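You operate a simulated robot arm through the tools that you are given. There is no shell and no other tool. Be economical: measure what you need, move in short steps, check, and stop when the job is done.

You run a simulated two-armed robot. Do the job below in one go: nothing can be reset, and whatever is moved stays where it is left.

JOB
Pour the brewed tea into the lunch flask and cap it.
Fine: first lift the tea basket out of the brew cup and stand it on the bar. Steady the cup with your other hand for the lift, and the flask while you screw its cap shut. Empty the cup: most of the tea, four fifths at least, must reach the flask. Put the cup back where it stood. Set down upright: tea basket, brew cup.

It is judged by the outcome, as a careful person would: the job done as asked, and still so three seconds after it is handed in. It fails if anything else is knocked over, pushed out of place, dropped, spilled or broken. A push-on lid holds only when it is set on centred and level and pressed home; a screw cap is set on level and turned clockwise until tight.

ROBOT AND FRAMES
Two 7-joint arms with two-finger parallel grippers on one trunk, on a base that drives. Base frame: it is fixed to the floor where the robot stands at the start and does not move with it; the origin is under the middle of the robot, x ahead of it, y to its left, z up; the surface under the hand at the start is at about z = 800. Readings come in mm, degrees, newtons and seconds.
The left shoulder is at the start at [80, 131, 947], the right one opposite. With the tool pointing down near the work surface each hand reaches from about 400 to 860 mm from the robot's upright axis, wherever it stands, measured 20 degrees to its own side. Places, roughly: top of the coffee bar [600, 200, 800]. Payload 1.57 kg a hand.
The TCP of each hand is the grasp point between the finger pads, 30 mm short of the fingertips. In the tool frame z runs along the fingers and y along their closing line. Largest opening 110 mm; finger width 24, thickness 12; the body of the gripper, 48 by 112 mm, starts 78 mm behind the TCP.
Orientation is told as [roll, pitch, yaw] about the base's x, y, z axes, in that order, counted from this pose: with the fingers straight down and closing along the base's y, the tool's x points along the base's -x, its y along +y and its z along -z.

CONTROLS
- The arms move only by the tool arm_command. It takes "left_targets", "right_targets" or both (then of equal length, played together; a hand with none holds still); each is a list of rows, each a list of 3 entries, a list of its own where there are three numbers: the turn, a rotation vector about the tool's x, y, z in degrees, then the shift along the tool's x, y, z in mm, then the opening, from 0 (shut) to 1 (fully open). In form: [[[rx, ry, rz], [tx, ty, tz], grip], ...]. A call has 1 to 8 rows; each row shifts and turns the commanded pose from where the row before left it, along the tool's axes as they then stand. Rows are played at 5 a second. More than 50 mm and 8.6 degrees between two rows, or a gripper value outside its range, and nothing of the call is played. A pose out of reach is approached as far as the arm can. The call stops where the force on the tool passes 40 N (or 10 N more than at its start, if that is more) or the arm is blocked; 0.2 s more then pass. Each finger travels about 108 mm/s and halts on what it meets, pressing with about 30 N; the grip force reading is that of the motor and also rises with nothing between the fingers. The clock runs only during rows and for 0.2 s after the last one: add rows that do not move to give the fingers time. The reply holds the time, the measured pose of the TCP, the force on the tool along the base axes, the opening and the grip force, in the units named above and with some noise, with the torque about the TCP (base axes, N m) and any sound that the robot's microphone picked up.
- Cameras (640 x 400 px; columns grow to the right, rows downward): "scene" is now at [-65.8, 7.6, 1421.7]; the picture's right is [0.16, -0.99, 0.00], its down [-0.53, -0.09, -0.85] and it looks along [0.83, 0.13, -0.53] (base axes); focal length 250 px, centre (320, 200). "left" rides on the left gripper at [70, -16, -141] in its tool frame; the picture's right is [0.23, 0.97, 0.00], its down [-0.86, 0.20, -0.48] and it looks along [-0.47, 0.11, 0.88] (tool axes); focal length 222 px, centre (320, 200). "right" rides on the right gripper at [70, 16, -141] in its tool frame; the picture's right is [-0.23, 0.97, 0.00], its down [-0.86, -0.20, -0.48] and it looks along [-0.47, -0.11, 0.88] (tool axes); focal length 222 px, centre (320, 200).
- camera(camera): a new picture of that camera. It takes no simulated time.
- roll_base(legs): drives the robot by 1 to 6 legs, each [ahead, left, turn to the left] in mm, mm and degrees, along the robot's own axes; the way and the turn of a leg run together, so that a leg with both is an arc; at most 1500 mm and 180 degrees a leg. The arms and the cameras ride along, it lands a little off, and it stops where it bumps. It gives what a move gives.
- pan_tilt(pan, tilt): turns the head with the scene camera to pan (to the left, within 109 degrees either way) and tilt (down, from -29 to 69), counted from straight ahead of the robot. It gives what a move gives.
- probe_pixels(camera, pixels): for up to 12 pixels [column, row] of the newest picture of that camera ("zoom" is the newest enlarged one), the place [x, y, z] in the base frame of the surface seen there, good to about 2 mm, but the place of the scene camera against the robot may be out by one fixed shift of up to 25 mm in any direction. It takes no simulated time.
- zoom(camera, box): a new picture of the part [left, top, right, bottom] of that camera's present view, enlarged. It takes no simulated time.
- finish_job(): hands the job in; it is judged then, once.

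Go step by step. Measure first, check grasps and placings, and put right what went wrong. The budget is 80 turns and 58 pictures, counting those below and the enlarged ones. Unless the task says otherwise, let go and move clear before handing in, and close with one line.

The tools are called after "Emit:" by a JSON object that holds its "op" and its "data". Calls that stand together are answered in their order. arm_command: Moves the arms, as the interface text tells. Its arguments: {"type":"object","properties":{"left_targets":{"type":"array","items":{"type":"array"}},"right_targets":{"type":"array","items":{"type":"array"}}},"required":[]} The other tools are called the same way: roll_base (legs) drives the base; pan_tilt (pan, tilt) turns the head that bears the scene camera; camera (camera) takes a picture; probe_pixels (camera, pixels) gives the place of the surface under pixels of a picture; zoom (camera, box) takes an enlarged picture of a part of a camera's view; finish_job () hands the job in.

At the start:

```text
time_s: 0.0
left_tcp_pos: [497.1, 454.4, 1169.4]
left_orientation: [-0.1, 0.1, 0.0]
left_ft_force: [0.3, -0.4, -0.1]
left_torque: [-0.02, 0.0, -0.02]
left_width: 109.8
left_grasp_force: 0.2
right_tcp_pos: [541.1, -26.6, 1242.3]
right_orientation: [0.0, 0.0, 0.0]
right_ft_force: [-0.1, -0.8, -0.3]
right_torque: [0.01, 0.01, 0.0]
right_width: 110.0
right_grasp_force: 0.0
robot x, y, heading: [1.2, 2.1, -0.0]
head pan, tilt: [9.2, 32.3]
```

scene: 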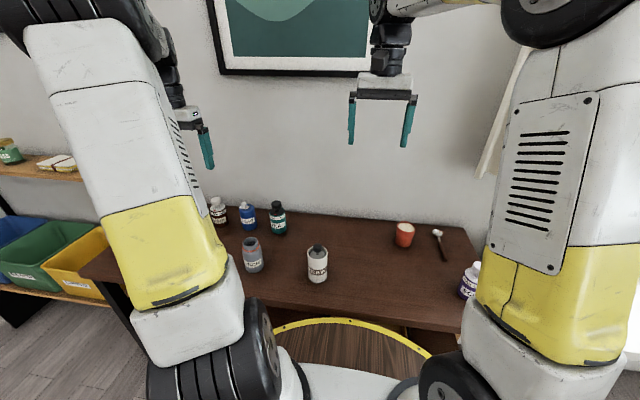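
right: 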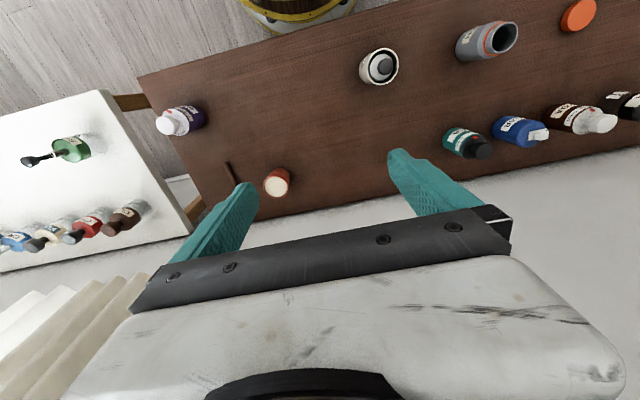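
left: 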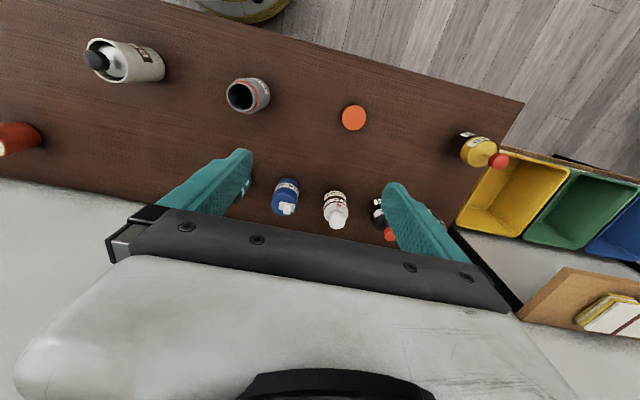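

The left picture shows a white cup with a basket knob (110,60), a grey flask (247,95) and an orange cap (354,117). I'll enlarge these views and probe them.

Emit:
{"op": "zoom", "data": {"camera": "left", "box": [70, 20, 390, 220]}}

Emit:
{"op": "zoom", "data": {"camera": "scene", "box": [200, 180, 360, 300]}}

Emit:
{"op": "probe_pixels", "data": {"camera": "left", "pixels": [[95, 60], [104, 42], [120, 78], [247, 97], [235, 82], [264, 92], [354, 117], [343, 117], [365, 117], [354, 106], [354, 128], [160, 65]]}}

Emit:
{"op": "probe_pixels", "data": {"camera": "right", "pixels": [[386, 65], [379, 50], [363, 67], [398, 62], [505, 40], [515, 25], [480, 40], [500, 22], [578, 15], [462, 45], [420, 70], [380, 85]]}}

```text
2.00 times, centred on (230, 120) of left
```

zoom: 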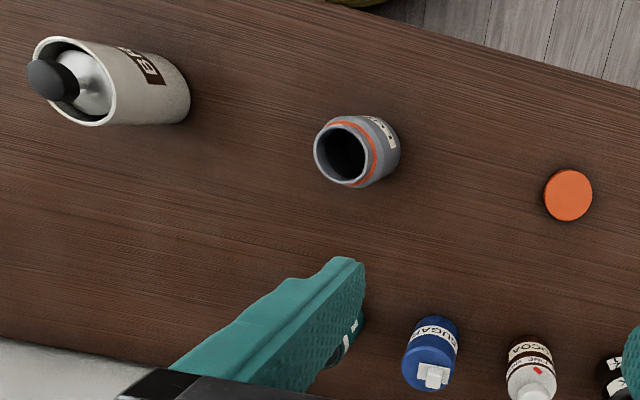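

```text
3.33 times, centred on (280, 240) of scene
```

zoom: 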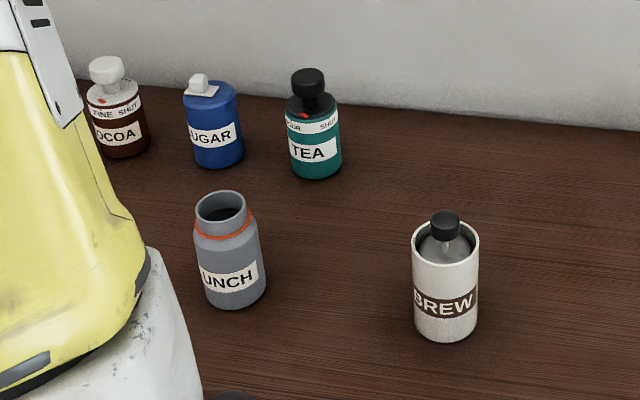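

```text
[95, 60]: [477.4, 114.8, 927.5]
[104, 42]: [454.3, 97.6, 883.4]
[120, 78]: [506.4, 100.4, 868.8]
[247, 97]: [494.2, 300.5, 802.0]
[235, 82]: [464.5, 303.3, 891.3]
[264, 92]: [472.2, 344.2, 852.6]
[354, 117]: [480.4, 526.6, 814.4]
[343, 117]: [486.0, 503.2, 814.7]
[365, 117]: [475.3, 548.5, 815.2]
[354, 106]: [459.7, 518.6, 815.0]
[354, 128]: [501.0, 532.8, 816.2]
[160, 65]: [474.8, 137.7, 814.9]
```

```text
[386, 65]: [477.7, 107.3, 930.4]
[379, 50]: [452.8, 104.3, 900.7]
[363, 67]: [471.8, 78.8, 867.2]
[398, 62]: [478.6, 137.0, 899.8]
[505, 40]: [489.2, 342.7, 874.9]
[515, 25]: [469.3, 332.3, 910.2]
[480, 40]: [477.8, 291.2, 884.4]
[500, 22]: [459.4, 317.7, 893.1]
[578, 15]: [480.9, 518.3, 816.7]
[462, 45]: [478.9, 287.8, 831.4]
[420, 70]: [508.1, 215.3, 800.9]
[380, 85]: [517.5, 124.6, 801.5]
```

Cup is at about (478,108) with its rim near z 900. The flask is near (480,317) with rim 910, and the cap near (480,526). I'll back the base off a little for room, shifting left, then look again.

Emit:
{"op": "roll_base", "data": {"legs": [[-120, 80, 0]]}}

```text
time_s: 1.3
left_tcp_pos: [377.0, 533.9, 1169.4]
left_orientation: [0.0, 0.0, 0.1]
left_ft_force: [0.1, 0.0, -0.3]
left_torque: [0.04, 0.04, -0.03]
left_width: 109.9
left_grasp_force: 0.1
right_tcp_pos: [423.0, 53.7, 1241.0]
right_orientation: [-0.1, 0.1, 0.1]
right_ft_force: [0.4, 0.7, -0.4]
right_torque: [0.01, 0.03, 0.02]
right_width: 109.7
right_grasp_force: 0.1
robot x, y, heading: [-121.5, 77.5, -0.0]
head pan, tilt: [9.2, 32.3]
```

The base landed 2 to 3 mm off. Now I'll turn the right hand (yaw 30, pitch -60) at its present height.

Emit:
{"op": "arm_command", "data": {"right_targets": [[[0, 0, -7.5], [0, 0, 0], 1], [[0, 0, -7.5], [0, 0, 0], 1], [[0, 0, -7.5], [0, 0, 0], 1], [[0, 0, -7.5], [0, 0, 0], 1], [[0, -8, 0], [0, 0, 0], 1], [[0, -8, 0], [0, 0, 0], 1], [[0, -8, 0], [0, 0, 0], 1], [[0, -8, 0], [0, 0, 0], 1]]}}

Emit:
{"op": "arm_command", "data": {"right_targets": [[[0, -7, 0], [0, 0, 0], 1], [[0, -7, 0], [0, 0, 0], 1], [[0, -7, 0], [0, 0, 0], 1], [[0, -7, 0], [0, 0, 0], 1], [[0, 0, 0], [0, 0, 0], 1]]}}

```text
time_s: 3.1
left_tcp_pos: [377.4, 534.0, 1167.9]
left_orientation: [0.1, 0.1, 0.0]
left_ft_force: [0.1, -0.4, 0.4]
left_torque: [-0.03, 0.02, 0.0]
left_width: 110.1
left_grasp_force: 0.1
right_tcp_pos: [422.6, 53.0, 1242.3]
right_orientation: [0.0, -32.2, 30.1]
right_ft_force: [0.4, -0.1, 0.0]
right_torque: [0.04, -0.01, 0.01]
right_width: 109.8
right_grasp_force: 0.1
robot x, y, heading: [-120.6, 82.4, 0.1]
head pan, tilt: [9.2, 32.3]
```

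```text
time_s: 4.3
left_tcp_pos: [377.5, 534.8, 1169.4]
left_orientation: [-0.1, 0.0, 0.1]
left_ft_force: [1.2, -0.1, 0.0]
left_torque: [-0.02, 0.0, 0.0]
left_width: 109.9
left_grasp_force: 0.0
right_tcp_pos: [421.0, 51.7, 1241.5]
right_orientation: [0.0, -60.0, 30.0]
right_ft_force: [0.2, 0.0, -0.3]
right_torque: [0.01, -0.05, -0.02]
right_width: 110.0
right_grasp_force: 0.0
robot x, y, heading: [-122.4, 81.1, -0.1]
head pan, tilt: [9.2, 32.3]
```

Orientation reached. Descending to a pre-grasp 130 mm short of the cup.

Emit:
{"op": "arm_command", "data": {"right_targets": [[[0, 0, 0], [38, 2.6, 16.8], 1], [[0, 0, 0], [38, 2.6, 16.8], 1], [[0, 0, 0], [38, 2.6, 16.8], 1], [[0, 0, 0], [38, 2.6, 16.8], 1], [[0, 0, 0], [38, 2.6, 16.8], 1], [[0, 0, 0], [38, 2.6, 16.8], 1], [[0, 0, 0], [38, 2.6, 16.8], 1], [[0, 0, 0], [38, 2.6, 16.8], 1]]}}

Emit:
{"op": "camera", "data": {"camera": "right"}}

Emit:
{"op": "camera", "data": {"camera": "scene"}}

```text
time_s: 6.1
left_tcp_pos: [377.3, 534.6, 1168.9]
left_orientation: [0.0, 0.1, 0.1]
left_ft_force: [-0.5, 0.2, 0.4]
left_torque: [-0.04, 0.03, 0.03]
left_width: 109.7
left_grasp_force: 0.1
right_tcp_pos: [427.1, 58.4, 920.7]
right_orientation: [-0.1, -60.0, 30.2]
right_ft_force: [-0.5, 0.5, -0.8]
right_torque: [-0.01, -0.01, 0.01]
right_width: 110.2
right_grasp_force: 0.1
right hand out of reach, approached as far as the arm can: row 4, 5, 6, 7
robot x, y, heading: [-120.8, 81.2, 0.2]
head pan, tilt: [9.2, 32.3]
```

```text
52 pictures are left
```

right: 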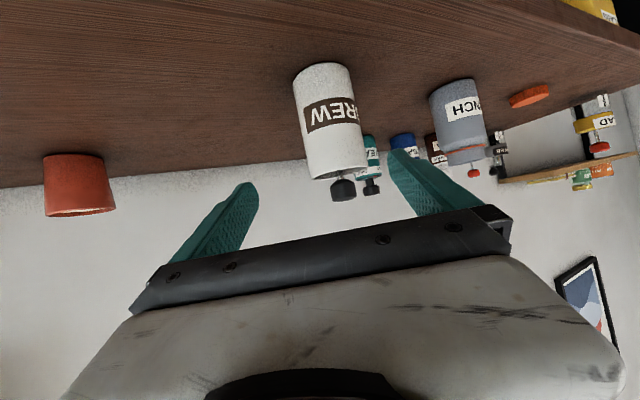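

```text
51 pictures are left
```

scene: 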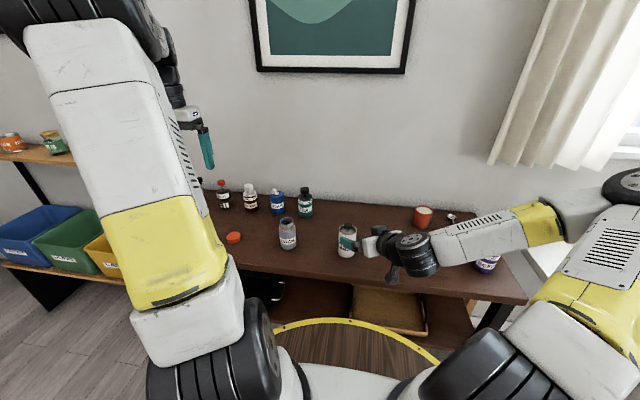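

The right arm is too cramped (out of reach near x 427), so I'll back off 100 mm more.

Emit:
{"op": "roll_base", "data": {"legs": [[-100, 0, 0]]}}

Emit:
{"op": "camera", "data": {"camera": "right"}}

Emit:
{"op": "camera", "data": {"camera": "scene"}}

Emit:
{"op": "zoom", "data": {"camera": "scene", "box": [260, 180, 540, 330]}}

```text
time_s: 7.3
left_tcp_pos: [276.0, 533.8, 1169.5]
left_orientation: [0.0, 0.0, 0.1]
left_ft_force: [0.0, -0.4, 0.7]
left_torque: [0.0, 0.02, -0.01]
left_width: 110.0
left_grasp_force: 0.0
right_tcp_pos: [325.2, 57.0, 921.2]
right_orientation: [0.0, -59.9, 30.1]
right_ft_force: [-1.0, 0.2, 0.0]
right_torque: [0.01, 0.0, 0.01]
right_width: 109.8
right_grasp_force: 0.0
robot x, y, heading: [-224.3, 77.7, -0.0]
head pan, tilt: [9.2, 32.3]
```

```text
50 pictures are left
```

right: 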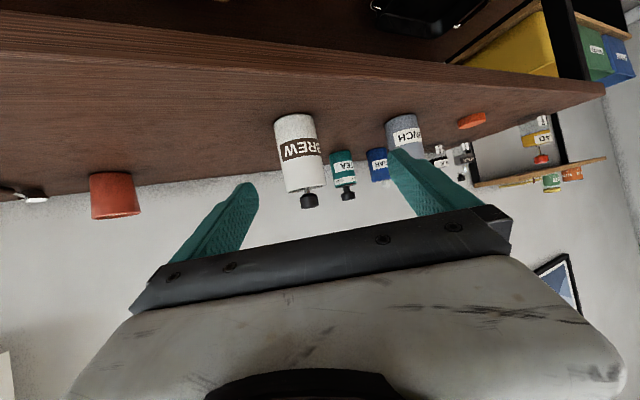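

```text
49 pictures are left
```

scene: 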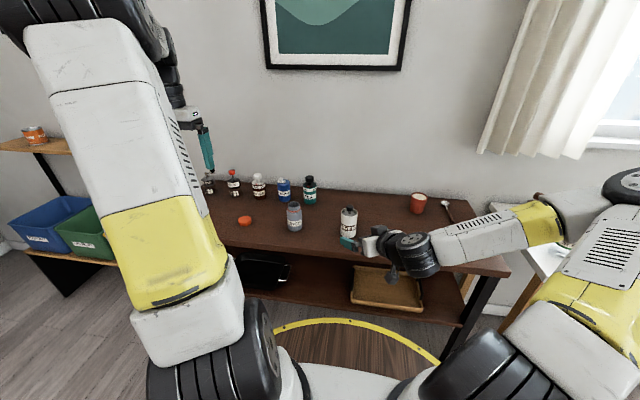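

```text
2.29 times, centred on (400, 255) of scene
```

zoom: 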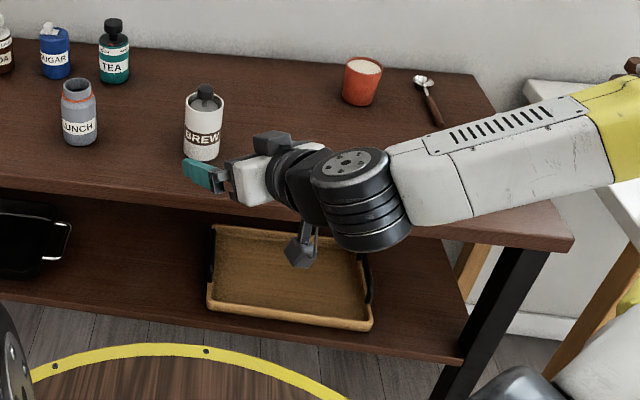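

The cup stands ahead of the right hand (white body at 300,150; knob at 308,200). I'll probe it from the wrist camera, which has no fixed shift.

Emit:
{"op": "probe_pixels", "data": {"camera": "right", "pixels": [[300, 165], [281, 165], [319, 165], [305, 186], [307, 206], [302, 200], [314, 200], [294, 118], [402, 130], [390, 125], [418, 125], [114, 190]]}}

Emit:
{"op": "probe_pixels", "data": {"camera": "scene", "pixels": [[349, 208], [350, 236], [343, 232], [357, 232], [294, 205], [295, 228], [245, 220], [330, 251], [450, 262], [480, 215], [418, 196], [450, 235]]}}

```text
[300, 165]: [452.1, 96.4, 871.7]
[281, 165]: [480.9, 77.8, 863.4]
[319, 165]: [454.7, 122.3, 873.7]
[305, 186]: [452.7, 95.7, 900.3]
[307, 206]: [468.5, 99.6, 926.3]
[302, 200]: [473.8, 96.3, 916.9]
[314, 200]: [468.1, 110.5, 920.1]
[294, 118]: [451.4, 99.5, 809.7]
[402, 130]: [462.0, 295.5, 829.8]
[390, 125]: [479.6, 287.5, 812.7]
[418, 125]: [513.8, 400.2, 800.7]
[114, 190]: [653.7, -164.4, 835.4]
```

```text
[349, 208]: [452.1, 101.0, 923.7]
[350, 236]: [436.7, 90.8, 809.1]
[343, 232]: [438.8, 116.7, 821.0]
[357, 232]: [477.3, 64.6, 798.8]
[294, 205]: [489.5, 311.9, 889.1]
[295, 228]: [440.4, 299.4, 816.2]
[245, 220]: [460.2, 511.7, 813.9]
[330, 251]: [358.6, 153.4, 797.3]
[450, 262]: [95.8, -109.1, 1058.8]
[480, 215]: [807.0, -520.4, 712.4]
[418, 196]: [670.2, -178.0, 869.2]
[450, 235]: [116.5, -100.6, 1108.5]
```

Cup axis is at about (480.5,108), radius 30.5, and the knob is centred on it. I'm moving the right hand in around the cup at z≈842, fingers open.

Emit:
{"op": "arm_command", "data": {"right_targets": [[[0, 0, 0], [-5.7, -16.7, 39], 1], [[0, 0, 0], [-5.7, -16.8, 39.1], 1], [[0, 0, 0], [0, 0, 30], 1], [[0, 0, 0], [0, 0, 30], 1], [[0, 0, 0], [0, 0, 20], 1], [[0, 0, 0], [0, 0, 20], 1], [[0, 0, 0], [0, 0, 0], 1]]}}

Emit:
{"op": "camera", "data": {"camera": "right"}}

Emit:
{"op": "camera", "data": {"camera": "scene"}}

```text
time_s: 8.9
left_tcp_pos: [275.0, 533.2, 1169.2]
left_orientation: [0.0, 0.0, 0.1]
left_ft_force: [0.2, 0.5, 0.8]
left_torque: [-0.02, -0.05, 0.02]
left_width: 109.8
left_grasp_force: 0.1
right_tcp_pos: [456.7, 56.0, 858.2]
right_orientation: [0.0, -59.9, 30.1]
right_ft_force: [-0.1, 0.7, 0.6]
right_torque: [0.02, -0.02, 0.03]
right_width: 109.9
right_grasp_force: 0.1
right hand out of reach, approached as far as the arm can: row 3, 4, 5, 6
robot x, y, heading: [-223.0, 83.6, 0.1]
head pan, tilt: [9.2, 32.3]
```

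```text
47 pictures are left
```

right: 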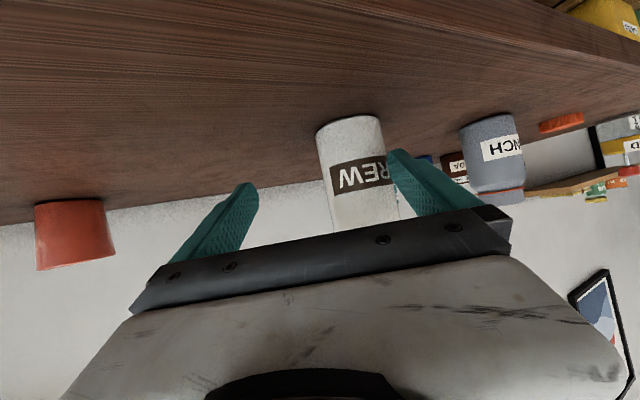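

```text
46 pictures are left
```

scene: 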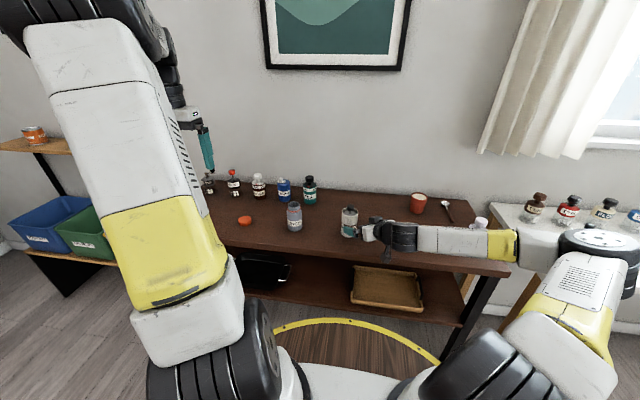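

The hand stopped short (456,56), limited by how folded the arm is; cup is untouched. I'll back the base off another 80 mm and retry the approach in short steps.

Emit:
{"op": "roll_base", "data": {"legs": [[-80, 0, 0]]}}

Emit:
{"op": "arm_command", "data": {"right_targets": [[[0, 0, 0], [0, 0, 0], 1]]}}

```text
time_s: 10.0
left_tcp_pos: [195.6, 534.9, 1168.7]
left_orientation: [0.0, -0.1, 0.1]
left_ft_force: [0.2, 0.4, 0.4]
left_torque: [0.02, 0.01, -0.01]
left_width: 110.2
left_grasp_force: 0.0
right_tcp_pos: [377.9, 54.8, 856.8]
right_orientation: [0.1, -59.9, 30.0]
right_ft_force: [-0.6, 0.1, 0.5]
right_torque: [0.0, 0.0, -0.04]
right_width: 110.1
right_grasp_force: 0.1
robot x, y, heading: [-299.1, 77.9, 0.1]
head pan, tilt: [9.2, 32.3]
```

```text
time_s: 10.4
left_tcp_pos: [195.3, 534.7, 1169.6]
left_orientation: [-0.1, 0.0, 0.2]
left_ft_force: [-0.4, -0.5, 0.2]
left_torque: [0.05, -0.02, 0.01]
left_width: 110.1
left_grasp_force: 0.1
right_tcp_pos: [377.9, 55.3, 856.7]
right_orientation: [0.1, -60.0, 30.1]
right_ft_force: [0.0, 1.3, -0.5]
right_torque: [-0.01, 0.0, 0.02]
right_width: 110.1
right_grasp_force: 0.0
robot x, y, heading: [-302.2, 77.4, 0.0]
head pan, tilt: [9.2, 32.3]
```

Now stepping to the point 100 mm short of the cup, in line with it.

Emit:
{"op": "arm_command", "data": {"right_targets": [[[0, 0, 0], [-22.4, -2.8, 3.6], 1], [[0, 0, 0], [-22.4, -2.9, 3.6], 1], [[0, 0, 0], [0, 0, 20], 1], [[0, 0, 0], [0, 0, 0], 1]]}}

```text
time_s: 11.4
left_tcp_pos: [195.3, 534.3, 1169.1]
left_orientation: [-0.1, 0.0, 0.1]
left_ft_force: [1.0, 0.4, 0.3]
left_torque: [-0.01, -0.03, -0.04]
left_width: 109.8
left_grasp_force: 0.1
right_tcp_pos: [407.0, 49.6, 887.4]
right_orientation: [0.1, -59.9, 30.1]
right_ft_force: [-0.7, 0.6, 0.0]
right_torque: [0.02, 0.01, 0.01]
right_width: 110.0
right_grasp_force: 0.1
right hand out of reach, approached as far as the arm can: row 1, 2, 3
robot x, y, heading: [-299.1, 80.9, -0.0]
head pan, tilt: [9.2, 32.3]
```

The limit is sideways, likely a wrist bend. I'll turn the hand 21° more to the left to line it with the forearm and see whether it frees up.

Emit:
{"op": "arm_command", "data": {"right_targets": [[[-6.06, 0, -3.5], [0, 0, 0], 1], [[-6.06, 0, -3.5], [0, 0, 0], 1], [[-6.06, 0, -3.5], [0, 0, 0], 1], [[0, 0, 0], [0, 0, 0], 1]]}}

Emit:
{"op": "camera", "data": {"camera": "scene"}}

```text
time_s: 12.4
left_tcp_pos: [194.1, 534.2, 1169.6]
left_orientation: [0.0, 0.0, 0.1]
left_ft_force: [0.0, -0.2, -0.5]
left_torque: [0.0, -0.02, -0.01]
left_width: 109.9
left_grasp_force: 0.0
right_tcp_pos: [407.1, 51.7, 887.1]
right_orientation: [0.1, -59.9, 49.8]
right_ft_force: [-0.1, 0.6, -0.7]
right_torque: [0.03, 0.01, -0.02]
right_width: 110.1
right_grasp_force: 0.0
robot x, y, heading: [-299.5, 79.1, 0.1]
head pan, tilt: [9.2, 32.3]
```

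```text
45 pictures are left
```

scene: 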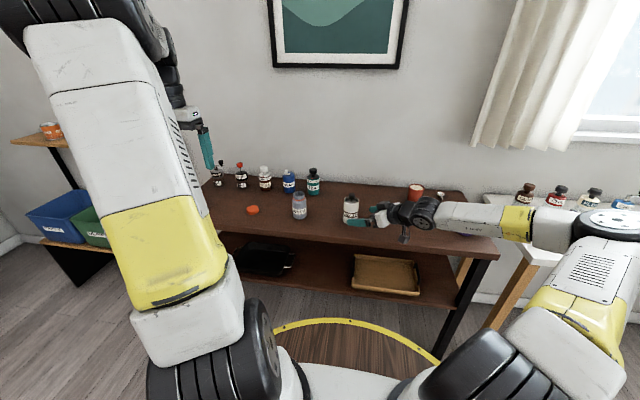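

It turned freely to yaw 50. Now I'll line up on that heading 75 mm short and probe the forward motion.

Emit:
{"op": "arm_command", "data": {"right_targets": [[[0, 0, 0], [-6.2, -20, 25.8], 1], [[0, 0, 0], [0, 0, 15], 1], [[0, 0, 0], [0, 0, 15], 1], [[0, 0, 0], [0, 0, 0], 1]]}}

Emit:
{"op": "camera", "data": {"camera": "right"}}

Emit:
{"op": "probe_pixels", "data": {"camera": "scene", "pixels": [[440, 222], [480, 228], [510, 236], [545, 243], [441, 194], [470, 225]]}}

```text
time_s: 13.4
left_tcp_pos: [194.8, 534.5, 1169.9]
left_orientation: [0.0, 0.0, 0.1]
left_ft_force: [0.4, 1.2, -0.7]
left_torque: [-0.01, -0.01, 0.0]
left_width: 110.0
left_grasp_force: 0.1
right_tcp_pos: [423.0, 57.1, 877.6]
right_orientation: [-0.4, -59.9, 51.4]
right_ft_force: [0.7, 0.5, 0.5]
right_torque: [0.02, 0.01, 0.0]
right_width: 110.0
right_grasp_force: 0.2
right hand out of reach, approached as far as the arm can: row 1, 2, 3
robot x, y, heading: [-296.5, 78.1, 0.2]
head pan, tilt: [9.2, 32.3]
```

```text
44 pictures are left
```

right: 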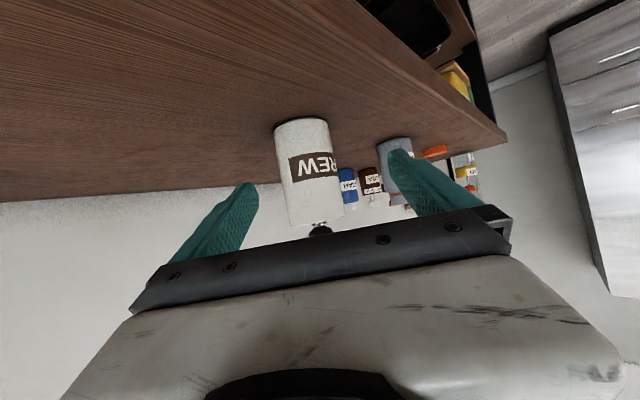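

```text
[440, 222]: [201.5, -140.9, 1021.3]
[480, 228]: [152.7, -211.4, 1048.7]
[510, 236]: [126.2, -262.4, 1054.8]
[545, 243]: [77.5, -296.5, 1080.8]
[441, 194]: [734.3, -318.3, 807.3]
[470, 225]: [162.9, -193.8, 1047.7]
```

Forearm (z≈1020–1050) is clear of the bottles, but the hand is still blocked near y 57 by a joint limit. I'll test a steeper finger angle (pitch -45), then move forward.

Emit:
{"op": "arm_command", "data": {"right_targets": [[[0, 7.5, 0], [0, 0, 0], 1], [[0, 7.5, 0], [0, 0, 0], 1], [[0, 0, 0], [-8, -8, 8], 1], [[0, 0, 0], [0, 0, 0], 1]]}}

```text
time_s: 14.4
left_tcp_pos: [194.5, 533.9, 1169.1]
left_orientation: [0.1, 0.0, 0.1]
left_ft_force: [-0.4, 0.2, -0.3]
left_torque: [0.0, 0.0, 0.01]
left_width: 109.6
left_grasp_force: 0.1
right_tcp_pos: [393.5, 42.5, 881.7]
right_orientation: [-0.2, -45.1, 50.9]
right_ft_force: [0.1, 1.2, 0.2]
right_torque: [0.04, 0.01, 0.01]
right_width: 110.1
right_grasp_force: 0.1
right hand out of reach, approached as far as the arm can: row 1, 2, 3
robot x, y, heading: [-302.8, 77.5, 0.2]
head pan, tilt: [9.2, 32.3]
```

Hand retreated when steeper, so it isn't height but heading/side that binds. I'll test the natural heading: yaw 0, pitch -60, to the right of the cup.

Emit:
{"op": "arm_command", "data": {"right_targets": [[[6, 0, 6], [0, -10, -8], 1], [[6, 0, 6], [0, -10, -8], 1], [[6, 0, 6], [0, -10, -8], 1], [[6, 0, 6], [0, -10, -8], 1], [[6, 0, 6], [0, -10, -8], 1], [[6, 0, 6], [0, -10, -8], 1], [[0, -7.5, 0], [0, -10, 0], 1], [[0, -7.5, 0], [0, -10, 0], 1]]}}

Emit:
{"op": "arm_command", "data": {"right_targets": [[[0, 0, 0], [-20, 0, 35], 1], [[0, 0, 0], [-20, 0, 35], 1], [[0, 0, 0], [-10, 0, 35], 1], [[0, 0, 0], [0, 0, 0], 1]]}}

Emit:
{"op": "camera", "data": {"camera": "scene"}}

```text
time_s: 16.2
left_tcp_pos: [195.2, 535.1, 1170.1]
left_orientation: [0.0, 0.0, 0.2]
left_ft_force: [0.2, -0.3, -0.4]
left_torque: [-0.01, 0.0, -0.01]
left_width: 110.0
left_grasp_force: 0.0
right_tcp_pos: [378.7, -58.1, 915.6]
right_orientation: [0.2, -60.0, 0.2]
right_ft_force: [0.2, 0.3, -0.3]
right_torque: [0.01, 0.02, -0.01]
right_width: 109.9
right_grasp_force: 0.0
right hand out of reach, approached as far as the arm can: row 5, 6
robot x, y, heading: [-300.4, 78.8, 0.2]
head pan, tilt: [9.2, 32.3]
```

```text
time_s: 17.2
left_tcp_pos: [194.6, 534.4, 1168.9]
left_orientation: [0.0, 0.1, 0.1]
left_ft_force: [0.3, 1.1, 0.5]
left_torque: [-0.06, 0.0, 0.02]
left_width: 110.1
left_grasp_force: 0.1
right_tcp_pos: [479.0, -77.5, 908.6]
right_orientation: [0.2, -60.0, 0.3]
right_ft_force: [0.1, -0.1, -0.1]
right_torque: [0.01, -0.02, -0.03]
right_width: 109.9
right_grasp_force: 0.1
right hand out of reach, approached as far as the arm can: row 2, 3
robot x, y, heading: [-300.7, 78.8, 0.3]
head pan, tilt: [9.2, 32.3]
```

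```text
43 pictures are left
```

scene: 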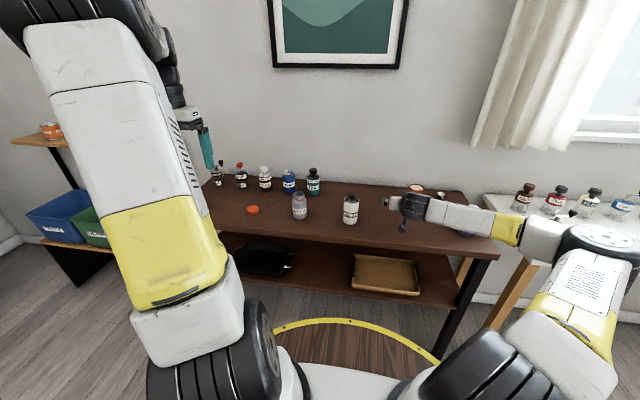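

The elbow seems pinned at one place by a shoulder limit, whatever the wrist does. I'll go back up and return to tool-down to reset the elbow, then approach from a lowered tool-down pose.

Emit:
{"op": "arm_command", "data": {"right_targets": [[[0, 0, 0], [-39, 0, -22.5], 1], [[0, 0, 0], [-39, 0, -22.5], 1], [[0, 0, 0], [-39, 0, -22.5], 1], [[0, 0, 0], [-39, 0, -22.5], 1], [[0, 8.5, 0], [-39, 0, -22.5], 1], [[0, 8.5, 0], [-39, 0, -22.5], 1], [[0, 8.5, 0], [0, 0, 0], 1], [[0, 8.5, 0], [0, 0, 0], 1]]}}

Emit:
{"op": "arm_command", "data": {"right_targets": [[[0, 8.5, 0], [0, 30, 0], 1], [[0, 8.5, 0], [0, 30, 0], 1], [[0, 8.5, 0], [0, 30, 0], 1], [[0, 0, 0], [0, 30, 0], 1], [[0, 0, 0], [0, 0, 0], 1]]}}

Emit:
{"op": "camera", "data": {"camera": "scene"}}

```text
time_s: 19.0
left_tcp_pos: [195.6, 534.3, 1169.0]
left_orientation: [0.0, 0.0, 0.1]
left_ft_force: [-1.4, -0.2, -0.4]
left_torque: [0.01, 0.02, 0.0]
left_width: 109.9
left_grasp_force: 0.2
right_tcp_pos: [433.5, -194.8, 1142.4]
right_orientation: [0.1, -25.9, 0.2]
right_ft_force: [-0.1, 0.5, -0.4]
right_torque: [-0.03, -0.04, -0.03]
right_width: 109.8
right_grasp_force: 0.1
right hand out of reach, approached as far as the arm can: row 4, 5, 6, 7, 8
robot x, y, heading: [-298.3, 78.8, 0.1]
head pan, tilt: [9.2, 32.3]
```

```text
time_s: 20.2
left_tcp_pos: [195.2, 534.8, 1169.6]
left_orientation: [0.0, 0.1, 0.1]
left_ft_force: [0.0, 0.3, 0.1]
left_torque: [0.03, 0.0, 0.0]
left_width: 110.1
left_grasp_force: 0.0
right_tcp_pos: [415.2, -208.9, 1141.6]
right_orientation: [0.1, -20.3, 0.3]
right_ft_force: [0.4, 0.7, 0.2]
right_torque: [0.04, -0.02, 0.01]
right_width: 110.0
right_grasp_force: 0.0
right hand out of reach, approached as far as the arm can: row 1, 2, 3, 4
robot x, y, heading: [-299.1, 78.8, -0.1]
head pan, tilt: [9.2, 32.3]
```

```text
42 pictures are left
```

scene: 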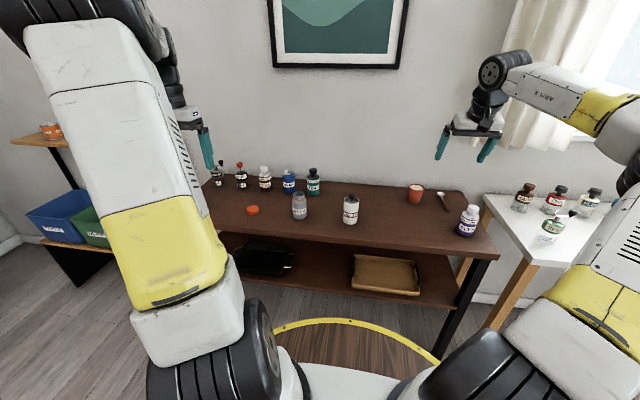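

The elbow is stuck out to the right, from my having descended while too close. I'll draw the hand back in and straighten to tool-down to free it.

Emit:
{"op": "arm_command", "data": {"right_targets": [[[0, 0, 0], [42, 0, -15.4], 1], [[0, 0, 0], [42, 0, -15.4], 1], [[0, 0, 0], [42, 0, -15.4], 1], [[0, 0, 0], [42, 0, -15.4], 1], [[0, 8.5, 0], [0, 0, 0], 1], [[0, 8.5, 0], [0, 0, 0], 1], [[0, 3.3, 0], [0, 0, 0], 1], [[0, 0, 0], [0, 0, -40], 1]]}}

Emit:
{"op": "arm_command", "data": {"right_targets": [[[0, 0, 0], [0, 25, -30], 1], [[0, 0, 0], [0, 40, -20], 1], [[0, 0, 0], [0, 40, 0], 1], [[0, 0, 0], [0, 40, 0], 1], [[0, 0, 0], [0, 40, 0], 1], [[0, 0, 0], [0, 40, 0], 1], [[0, 0, 0], [0, 0, 0], 1]]}}

```text
time_s: 22.0
left_tcp_pos: [194.2, 533.9, 1168.7]
left_orientation: [0.1, 0.1, 0.1]
left_ft_force: [-0.1, 0.4, -0.5]
left_torque: [-0.02, 0.01, 0.0]
left_width: 109.7
left_grasp_force: 0.1
right_tcp_pos: [237.6, -209.2, 1180.8]
right_orientation: [0.2, -0.1, 0.3]
right_ft_force: [0.4, 0.3, -0.5]
right_torque: [0.04, 0.0, 0.01]
right_width: 110.1
right_grasp_force: 0.2
robot x, y, heading: [-299.0, 76.7, 0.6]
head pan, tilt: [9.2, 32.3]
```

```text
time_s: 23.6
left_tcp_pos: [195.3, 534.7, 1169.0]
left_orientation: [0.0, 0.1, 0.1]
left_ft_force: [-0.7, -0.1, 0.0]
left_torque: [0.0, 0.0, 0.0]
left_width: 109.9
left_grasp_force: 0.2
right_tcp_pos: [236.3, -84.9, 1229.6]
right_orientation: [0.1, -0.2, 0.2]
right_ft_force: [-0.9, -0.3, 0.0]
right_torque: [0.0, -0.01, 0.01]
right_width: 110.0
right_grasp_force: 0.0
right hand out of reach, approached as far as the arm can: row 4, 5, 6
robot x, y, heading: [-301.3, 80.9, 0.2]
head pan, tilt: [9.2, 32.3]
```

Emit:
{"op": "camera", "data": {"camera": "scene"}}

Emit:
{"op": "probe_pixels", "data": {"camera": "scene", "pixels": [[600, 100], [630, 130], [520, 60], [560, 80], [600, 300], [560, 360], [630, 200], [480, 70]]}}

```text
41 pictures are left
```

scene: 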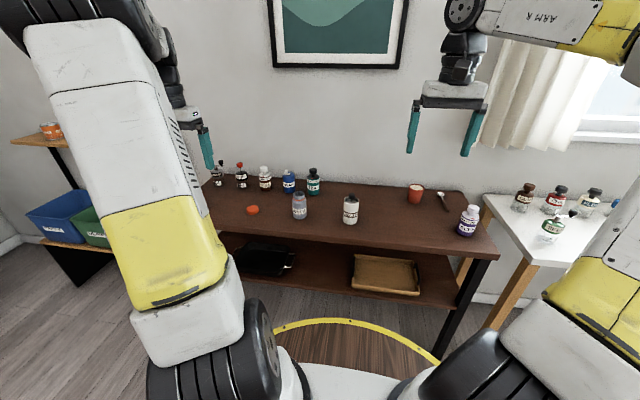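

```text
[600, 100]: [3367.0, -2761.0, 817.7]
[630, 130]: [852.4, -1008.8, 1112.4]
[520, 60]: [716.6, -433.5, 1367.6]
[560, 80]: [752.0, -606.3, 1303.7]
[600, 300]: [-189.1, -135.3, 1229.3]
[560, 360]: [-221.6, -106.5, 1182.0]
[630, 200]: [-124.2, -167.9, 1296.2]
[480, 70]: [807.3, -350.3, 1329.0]
```

Elbow is still out to the right. I'll lower tool-down in the arm's comfortable zone and then move inward from there, checking if it unwinds.

Emit:
{"op": "arm_command", "data": {"right_targets": [[[0, 0, 0], [0, -10, 45], 1], [[0, 0, 0], [0, -10, 45], 1], [[0, 0, 0], [0, -10, 45], 1], [[0, 0, 0], [0, -10, 45], 1], [[0, 0, 0], [0, 0, 40], 1], [[0, 0, 0], [0, 0, 0], 1]]}}

Emit:
{"op": "arm_command", "data": {"right_targets": [[[0, 0, 0], [-20, 40, 0], 1], [[0, 0, 0], [-20, 40, 0], 1], [[0, 0, 0], [-20, 40, 0], 1], [[0, 0, 0], [-20, 40, 0], 1], [[0, 0, 0], [0, 0, 0], 1]]}}

Emit:
{"op": "camera", "data": {"camera": "scene"}}

```text
time_s: 25.0
left_tcp_pos: [194.2, 534.7, 1169.8]
left_orientation: [0.1, 0.0, 0.1]
left_ft_force: [0.8, 0.3, -0.4]
left_torque: [-0.03, 0.02, 0.0]
left_width: 110.1
left_grasp_force: 0.0
right_tcp_pos: [234.2, -122.1, 1010.7]
right_orientation: [0.0, -0.1, 0.2]
right_ft_force: [-0.5, 0.2, -0.1]
right_torque: [-0.02, -0.02, -0.02]
right_width: 109.8
right_grasp_force: 0.1
robot x, y, heading: [-298.1, 79.1, 0.4]
head pan, tilt: [9.2, 32.3]
```

```text
time_s: 26.2
left_tcp_pos: [194.1, 535.5, 1169.3]
left_orientation: [0.0, 0.0, 0.1]
left_ft_force: [-0.2, 0.1, 1.0]
left_torque: [-0.02, 0.0, -0.02]
left_width: 109.9
left_grasp_force: 0.0
right_tcp_pos: [260.5, -79.0, 1013.8]
right_orientation: [0.1, -0.1, 0.3]
right_ft_force: [-0.2, -0.4, -0.6]
right_torque: [0.0, -0.01, 0.04]
right_width: 110.0
right_grasp_force: 0.1
right hand out of reach, approached as far as the arm can: row 2, 3, 4
robot x, y, heading: [-303.8, 79.2, 0.1]
head pan, tilt: [9.2, 32.3]
```

```text
40 pictures are left
```

scene: 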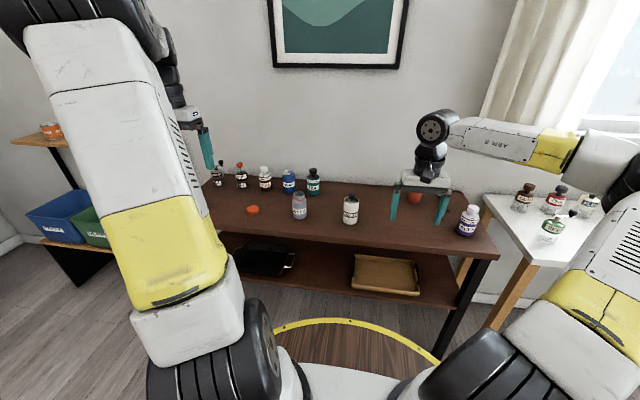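

Elbow azimuth appears stuck at one side. I'll pull the hand up and in so the upper arm passes near vertical, which should release the branch, then go inward.

Emit:
{"op": "arm_command", "data": {"right_targets": [[[0, 0, 0], [21, 0, -42], 1], [[0, 0, 0], [21, 0, -42], 1], [[0, 0, 0], [21, 0, -42], 1], [[0, 0, 0], [21, 0, -42], 1], [[0, 0, 0], [21, 0, -42], 1], [[0, 0, 0], [21, 0, -42], 1], [[0, 0, 0], [21, 0, -42], 1], [[0, 0, 0], [21, 0, -42], 1]]}}

Emit:
{"op": "arm_command", "data": {"right_targets": [[[0, 0, 0], [0, 30, 0], 1], [[0, 0, 0], [0, 30, 0], 1], [[0, 0, 0], [0, 30, 0], 1], [[0, 0, 0], [0, 30, 0], 1], [[0, 0, 0], [0, 0, 0], 1]]}}

Emit:
{"op": "camera", "data": {"camera": "scene"}}

```text
time_s: 28.0
left_tcp_pos: [195.0, 534.4, 1168.9]
left_orientation: [0.1, 0.0, 0.2]
left_ft_force: [0.6, -0.4, -0.6]
left_torque: [0.05, 0.0, -0.03]
left_width: 110.1
left_grasp_force: 0.1
right_tcp_pos: [88.1, -82.8, 1348.6]
right_orientation: [0.0, 0.0, 0.3]
right_ft_force: [0.1, 0.5, 0.7]
right_torque: [0.01, -0.01, 0.0]
right_width: 110.2
right_grasp_force: 0.1
robot x, y, heading: [-301.1, 83.9, 0.3]
head pan, tilt: [9.2, 32.3]
```

```text
time_s: 29.2
left_tcp_pos: [195.3, 534.6, 1169.5]
left_orientation: [0.0, 0.0, 0.1]
left_ft_force: [0.7, -0.3, 0.1]
left_torque: [-0.01, 0.04, 0.02]
left_width: 109.8
left_grasp_force: 0.0
right_tcp_pos: [90.1, 41.2, 1347.4]
right_orientation: [0.0, -0.1, 0.3]
right_ft_force: [0.6, 0.6, 0.1]
right_torque: [0.02, 0.01, 0.01]
right_width: 109.8
right_grasp_force: 0.0
robot x, y, heading: [-300.6, 78.1, 0.1]
head pan, tilt: [9.2, 32.3]
```

```text
39 pictures are left
```

scene: 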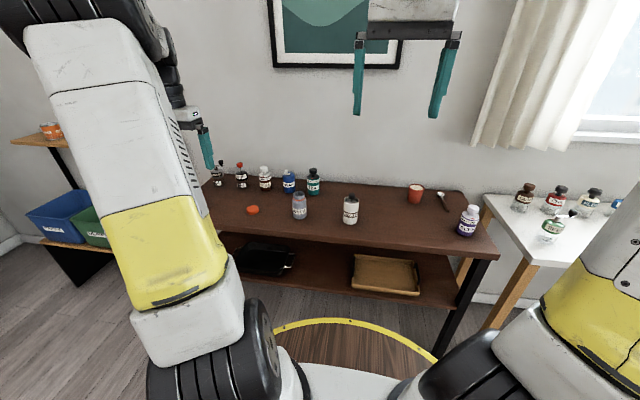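

Freed: it moved inward without a limit. Now forward and down to about (380,41,1050), tool down.

Emit:
{"op": "arm_command", "data": {"right_targets": [[[0, 0, 0], [-36, 0, 30], 1], [[0, 0, 0], [-36, 0, 30], 1], [[0, 0, 0], [-36, 0, 30], 1], [[0, 0, 0], [-36, 0, 30], 1], [[0, 0, 0], [-36, 0, 30], 1], [[0, 0, 0], [-36, 0, 30], 1], [[0, 0, 0], [-36, 0, 30], 1], [[0, 0, 0], [-36, 0, 30], 1]]}}

Emit:
{"op": "camera", "data": {"camera": "scene"}}

```text
time_s: 31.0
left_tcp_pos: [195.0, 534.8, 1168.4]
left_orientation: [0.0, 0.0, 0.1]
left_ft_force: [-0.1, -0.1, -0.3]
left_torque: [-0.01, -0.01, -0.02]
left_width: 110.2
left_grasp_force: 0.0
right_tcp_pos: [135.4, 23.6, 1319.8]
right_orientation: [0.1, -0.3, 0.1]
right_ft_force: [-0.9, 0.3, -0.3]
right_torque: [-0.01, -0.02, 0.0]
right_width: 109.8
right_grasp_force: 0.1
right hand out of reach, approached as far as the arm can: row 1, 2, 3, 4, 5, 6, 7, 8
robot x, y, heading: [-304.2, 80.8, -0.1]
head pan, tilt: [9.2, 32.3]
```

```text
38 pictures are left
```

scene: 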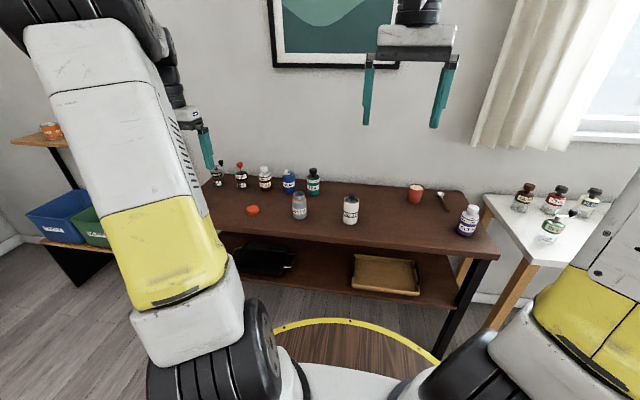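

The picture of limits is now consistent: each elbow can't swing in past about 44° outward, so each wrist must stay near or outside its own shoulder. So the right hand should come at the cup from the right side (yaw ≈80), with the robot near its starting place. Driving there.

Emit:
{"op": "roll_base", "data": {"legs": [[302, -50, 0]]}}

Emit:
{"op": "arm_command", "data": {"right_targets": [[[0, 0, -8], [0, -20, 10], 1], [[0, 0, -8], [0, -20, 10], 1], [[0, 0, -8], [0, -20, 10], 1], [[0, 0, -8], [0, 0, 10], 1], [[0, 0, -8], [0, 0, 10], 1], [[0, 0, -8], [0, 0, 10], 1], [[0, 0, -8], [0, 0, 0], 1], [[0, 0, -8], [0, 0, 0], 1]]}}

Emit:
{"op": "arm_command", "data": {"right_targets": [[[0, 0, -8], [0, 0, 0], 1], [[0, 0, -8], [0, 0, 0], 1], [[0, 0, 0], [0, 0, 0], 1]]}}

```text
time_s: 33.0
left_tcp_pos: [490.6, 491.1, 1169.7]
left_orientation: [0.0, 0.1, 0.6]
left_ft_force: [-0.2, 0.6, 0.1]
left_torque: [-0.02, 0.02, 0.03]
left_width: 110.0
left_grasp_force: 0.1
right_tcp_pos: [434.7, -18.5, 1317.9]
right_orientation: [0.3, -0.3, 0.7]
right_ft_force: [-0.2, -0.2, -0.5]
right_torque: [-0.01, 0.0, -0.02]
right_width: 109.9
right_grasp_force: 0.0
robot x, y, heading: [-0.5, 30.8, 0.5]
head pan, tilt: [9.2, 32.3]
```

```text
time_s: 34.8
left_tcp_pos: [490.0, 492.3, 1169.2]
left_orientation: [0.0, 0.0, 0.5]
left_ft_force: [0.9, -0.2, 0.7]
left_torque: [-0.03, 0.01, 0.01]
left_width: 109.6
left_grasp_force: 0.1
right_tcp_pos: [416.4, -87.0, 1246.8]
right_orientation: [-0.3, -0.3, 64.6]
right_ft_force: [-0.2, 0.5, 0.8]
right_torque: [-0.03, -0.03, -0.03]
right_width: 110.1
right_grasp_force: 0.2
right hand out of reach, approached as far as the arm can: row 8
robot x, y, heading: [-0.2, 26.8, 0.6]
head pan, tilt: [9.2, 32.3]
```

```text
time_s: 35.6
left_tcp_pos: [491.1, 492.1, 1170.1]
left_orientation: [0.1, 0.1, 0.6]
left_ft_force: [-0.6, 0.1, -0.2]
left_torque: [-0.01, 0.0, -0.01]
left_width: 110.0
left_grasp_force: 0.2
right_tcp_pos: [347.0, -83.8, 1210.1]
right_orientation: [-0.3, -0.4, 80.4]
right_ft_force: [0.7, 0.5, 0.0]
right_torque: [0.0, 0.01, 0.02]
right_width: 110.2
right_grasp_force: 0.1
right hand out of reach, approached as far as the arm can: row 1, 2
robot x, y, heading: [0.5, 30.4, 0.9]
head pan, tilt: [9.2, 32.3]
```

Yaw +80 hits a wrist limit. The same approach with the hand rolled over (yaw -90, pitch +60, camera on top) is the alternative; I'm turning back the other way.

Emit:
{"op": "arm_command", "data": {"right_targets": [[[0, 0, 8.5], [0, 0, 0], 1], [[0, 0, 8.5], [0, 0, 0], 1], [[0, 0, 8.5], [0, 0, 0], 1], [[0, 0, 8.5], [0, 0, 0], 1], [[0, 0, 8.5], [0, 0, 0], 1], [[0, 0, 8.5], [0, 0, 0], 1], [[0, 0, 8.5], [0, 0, 0], 1], [[0, 0, 8.5], [0, 0, 0], 1]]}}

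Emit:
{"op": "arm_command", "data": {"right_targets": [[[0, 0, 8.5], [0, 0, 0], 1], [[0, 0, 8.5], [-30, 0, 0], 1], [[0, 0, 8.5], [-20, 0, 0], 1], [[0, 0, 8.5], [-20, 0, 0], 1], [[0, 0, 8.5], [0, 0, 0], 1], [[0, 0, 8.5], [0, 0, 0], 1], [[0, 0, 8.5], [0, 0, 0], 1], [[0, 0, 8.5], [0, 0, 0], 1]]}}

Emit:
{"op": "arm_command", "data": {"right_targets": [[[0, 0, 8.5], [0, 0, 0], 1], [[0, 0, 8.5], [0, 0, 0], 1], [[0, 0, 8.5], [0, 0, 0], 1], [[0, 0, 8.5], [0, 0, 0], 1], [[0, 0, 0], [0, 0, 0], 1]]}}

```text
time_s: 37.4
left_tcp_pos: [491.6, 490.7, 1169.0]
left_orientation: [0.0, 0.0, 0.6]
left_ft_force: [0.2, -0.7, 0.3]
left_torque: [-0.03, 0.03, -0.01]
left_width: 110.1
left_grasp_force: 0.0
right_tcp_pos: [348.1, -81.7, 1211.5]
right_orientation: [0.2, -0.2, 12.7]
right_ft_force: [0.3, 0.8, -0.6]
right_torque: [-0.01, 0.03, 0.0]
right_width: 110.2
right_grasp_force: 0.2
robot x, y, heading: [-3.5, 34.8, 0.5]
head pan, tilt: [9.2, 32.3]
```

```text
time_s: 39.2
left_tcp_pos: [490.2, 491.7, 1169.3]
left_orientation: [0.1, 0.1, 0.6]
left_ft_force: [-0.1, 0.8, 0.6]
left_torque: [-0.01, 0.0, -0.03]
left_width: 110.0
left_grasp_force: 0.0
right_tcp_pos: [418.2, -87.7, 1210.2]
right_orientation: [0.3, 0.0, -55.5]
right_ft_force: [0.1, 0.6, -0.5]
right_torque: [-0.01, 0.0, 0.02]
right_width: 109.9
right_grasp_force: 0.0
robot x, y, heading: [1.4, 32.1, 0.7]
head pan, tilt: [9.2, 32.3]
```

```text
time_s: 40.4
left_tcp_pos: [490.8, 491.9, 1169.9]
left_orientation: [-0.1, 0.0, 0.6]
left_ft_force: [0.1, 0.5, 0.1]
left_torque: [0.02, -0.02, 0.0]
left_width: 110.0
left_grasp_force: 0.1
right_tcp_pos: [417.8, -86.3, 1209.7]
right_orientation: [0.2, 0.2, -89.3]
right_ft_force: [-0.6, 1.1, 1.0]
right_torque: [0.0, -0.03, -0.02]
right_width: 110.1
right_grasp_force: 0.0
robot x, y, heading: [-1.2, 28.7, 0.5]
head pan, tilt: [9.2, 32.3]
```

Yaw -90 is free. Now pitch the fingers up to 30° below horizontal, pointing left (+y).

Emit:
{"op": "arm_command", "data": {"right_targets": [[[0, 8.5, 0], [0, 0, 0], 1], [[0, 8.5, 0], [0, 0, 0], 1], [[0, 8.5, 0], [0, 0, 0], 1], [[0, 8.5, 0], [0, 0, 0], 1], [[0, 8.5, 0], [0, 0, 0], 1], [[0, 8.5, 0], [0, 0, 0], 1], [[0, 8.5, 0], [0, 0, 0], 1], [[0, 0, 0], [0, 0, 0], 1]]}}

```text
time_s: 42.2
left_tcp_pos: [490.0, 491.5, 1168.7]
left_orientation: [0.0, -0.1, 0.5]
left_ft_force: [0.0, 0.2, 0.4]
left_torque: [-0.01, 0.01, 0.0]
left_width: 110.0
left_grasp_force: 0.1
right_tcp_pos: [417.1, -85.3, 1211.7]
right_orientation: [0.7, 59.8, -88.9]
right_ft_force: [-0.6, -0.3, -0.5]
right_torque: [0.01, -0.03, -0.02]
right_width: 110.1
right_grasp_force: 0.1
robot x, y, heading: [-2.4, 34.5, 0.4]
head pan, tilt: [9.2, 32.3]
```

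Works. Descending to a point about 115 mm to the right of the cup.

Emit:
{"op": "arm_command", "data": {"right_targets": [[[0, 0, 0], [-28, 7.9, 29.6], 1], [[0, 0, 0], [-28, 7.9, 29.6], 1], [[0, 0, 0], [-28, 7.9, 29.6], 1], [[0, 0, 0], [-28, 7.9, 29.6], 1], [[0, 0, 0], [-28, 7.9, 29.6], 1], [[0, 0, 0], [-28, 7.9, 29.6], 1], [[0, 0, 0], [-28, 7.9, 29.6], 1], [[0, 0, 0], [-28, 7.9, 29.6], 1]]}}

Emit:
{"op": "camera", "data": {"camera": "right"}}

Emit:
{"op": "camera", "data": {"camera": "scene"}}

```text
time_s: 44.0
left_tcp_pos: [490.9, 491.2, 1169.3]
left_orientation: [0.0, -0.1, 0.6]
left_ft_force: [-1.0, -0.3, 0.5]
left_torque: [0.0, -0.01, 0.04]
left_width: 110.0
left_grasp_force: 0.0
right_tcp_pos: [477.9, 2.7, 899.2]
right_orientation: [0.7, 59.6, -88.6]
right_ft_force: [0.1, 0.8, -0.3]
right_torque: [-0.03, -0.02, -0.05]
right_width: 110.1
right_grasp_force: 0.2
robot x, y, heading: [0.6, 30.4, 0.5]
head pan, tilt: [9.2, 32.3]
```

```text
37 pictures are left
```

right: 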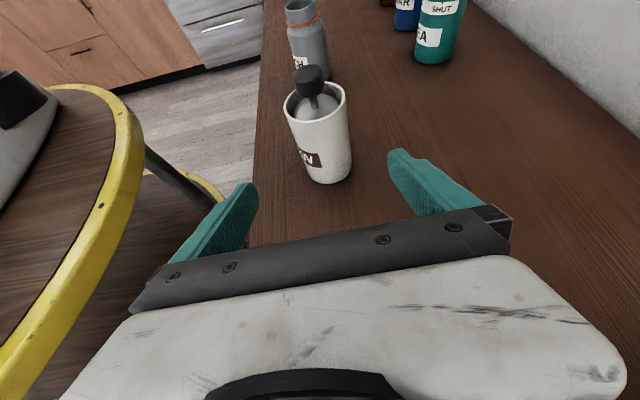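

```text
36 pictures are left
```

scene: 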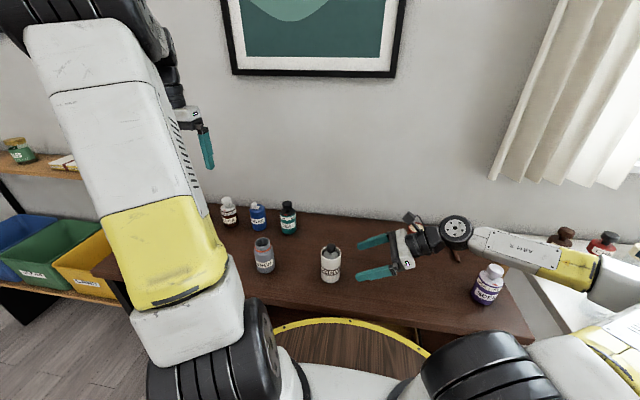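

No limits hit, and the cup is square in front of the right hand (body at 320,140). I'll probe it and the neighbours from this close view.

Emit:
{"op": "probe_pixels", "data": {"camera": "right", "pixels": [[322, 135], [300, 140], [346, 135], [318, 118], [341, 92], [291, 108], [310, 72], [309, 90], [310, 60], [303, 4], [290, 25], [324, 28]]}}

Emit:
{"op": "zoom", "data": {"camera": "right", "box": [240, 0, 400, 100]}}

```text
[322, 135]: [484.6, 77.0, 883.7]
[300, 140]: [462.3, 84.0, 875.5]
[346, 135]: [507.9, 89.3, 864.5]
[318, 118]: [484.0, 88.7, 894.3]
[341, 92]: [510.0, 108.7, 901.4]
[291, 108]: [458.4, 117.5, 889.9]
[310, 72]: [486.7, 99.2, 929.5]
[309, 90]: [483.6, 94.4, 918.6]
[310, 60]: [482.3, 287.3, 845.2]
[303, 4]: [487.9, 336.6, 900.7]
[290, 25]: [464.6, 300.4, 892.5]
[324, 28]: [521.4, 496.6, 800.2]
```

```text
4.00 times, centred on (320, 50) of right
```

zoom: 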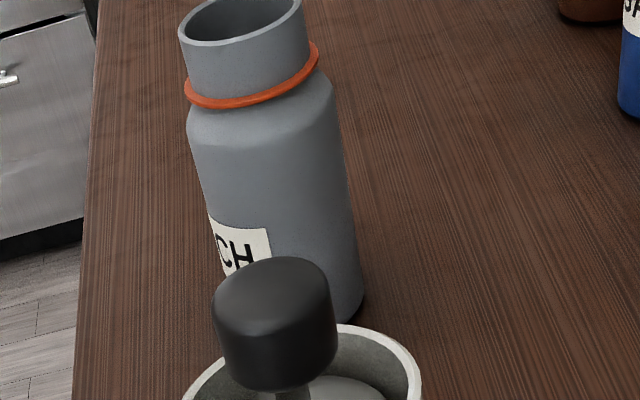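

Cup centre is (482,107.5). Sliding the open fingers straight in around it.

Emit:
{"op": "arm_command", "data": {"right_targets": [[[0, 0, 0], [3.6, 6.6, 19.3], 1], [[0, 0, 0], [0, 0, 30], 1], [[0, 0, 0], [0, 0, 30], 1], [[0, 0, 0], [0, 0, 20], 1], [[0, 0, 0], [0, 0, 20], 1], [[0, 0, 0], [0, 0, 0], 1]]}}

Emit:
{"op": "camera", "data": {"camera": "right"}}

```text
time_s: 45.4
left_tcp_pos: [490.3, 491.7, 1169.8]
left_orientation: [-0.1, -0.1, 0.6]
left_ft_force: [0.3, 0.5, -0.1]
left_torque: [-0.05, 0.01, 0.0]
left_width: 109.9
left_grasp_force: 0.0
right_tcp_pos: [486.4, 109.8, 842.4]
right_orientation: [0.7, 59.7, -88.8]
right_ft_force: [0.1, 0.5, 0.9]
right_torque: [-0.02, 0.02, 0.0]
right_width: 109.9
right_grasp_force: 0.0
robot x, y, heading: [-3.0, 31.9, 0.9]
head pan, tilt: [9.2, 32.3]
```

```text
34 pictures are left
```

right: 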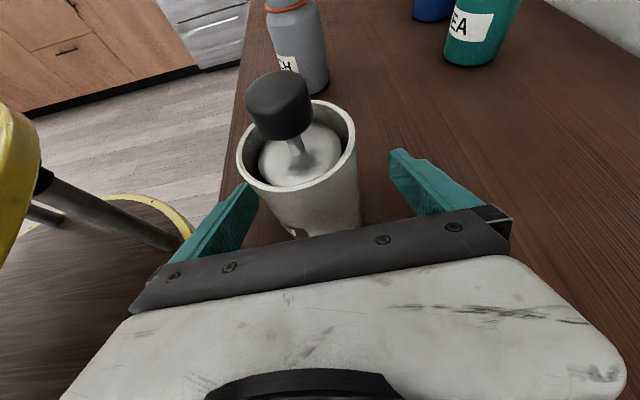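

The cup sits nearer the left finger (edges about 240 and 358). I'll probe both its sides to centre.

Emit:
{"op": "probe_pixels", "data": {"camera": "right", "pixels": [[262, 200], [300, 205], [350, 200], [358, 185], [270, 205], [325, 205], [239, 150], [354, 140], [300, 187], [320, 100], [262, 75], [310, 95]]}}

```text
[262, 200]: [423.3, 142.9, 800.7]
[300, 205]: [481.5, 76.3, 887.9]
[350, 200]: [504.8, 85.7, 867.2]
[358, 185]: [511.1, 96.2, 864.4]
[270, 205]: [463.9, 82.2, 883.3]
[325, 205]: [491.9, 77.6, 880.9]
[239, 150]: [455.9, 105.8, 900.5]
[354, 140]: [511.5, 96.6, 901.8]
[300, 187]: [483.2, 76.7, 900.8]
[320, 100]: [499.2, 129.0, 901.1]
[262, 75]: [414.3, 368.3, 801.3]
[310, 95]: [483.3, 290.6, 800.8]
```

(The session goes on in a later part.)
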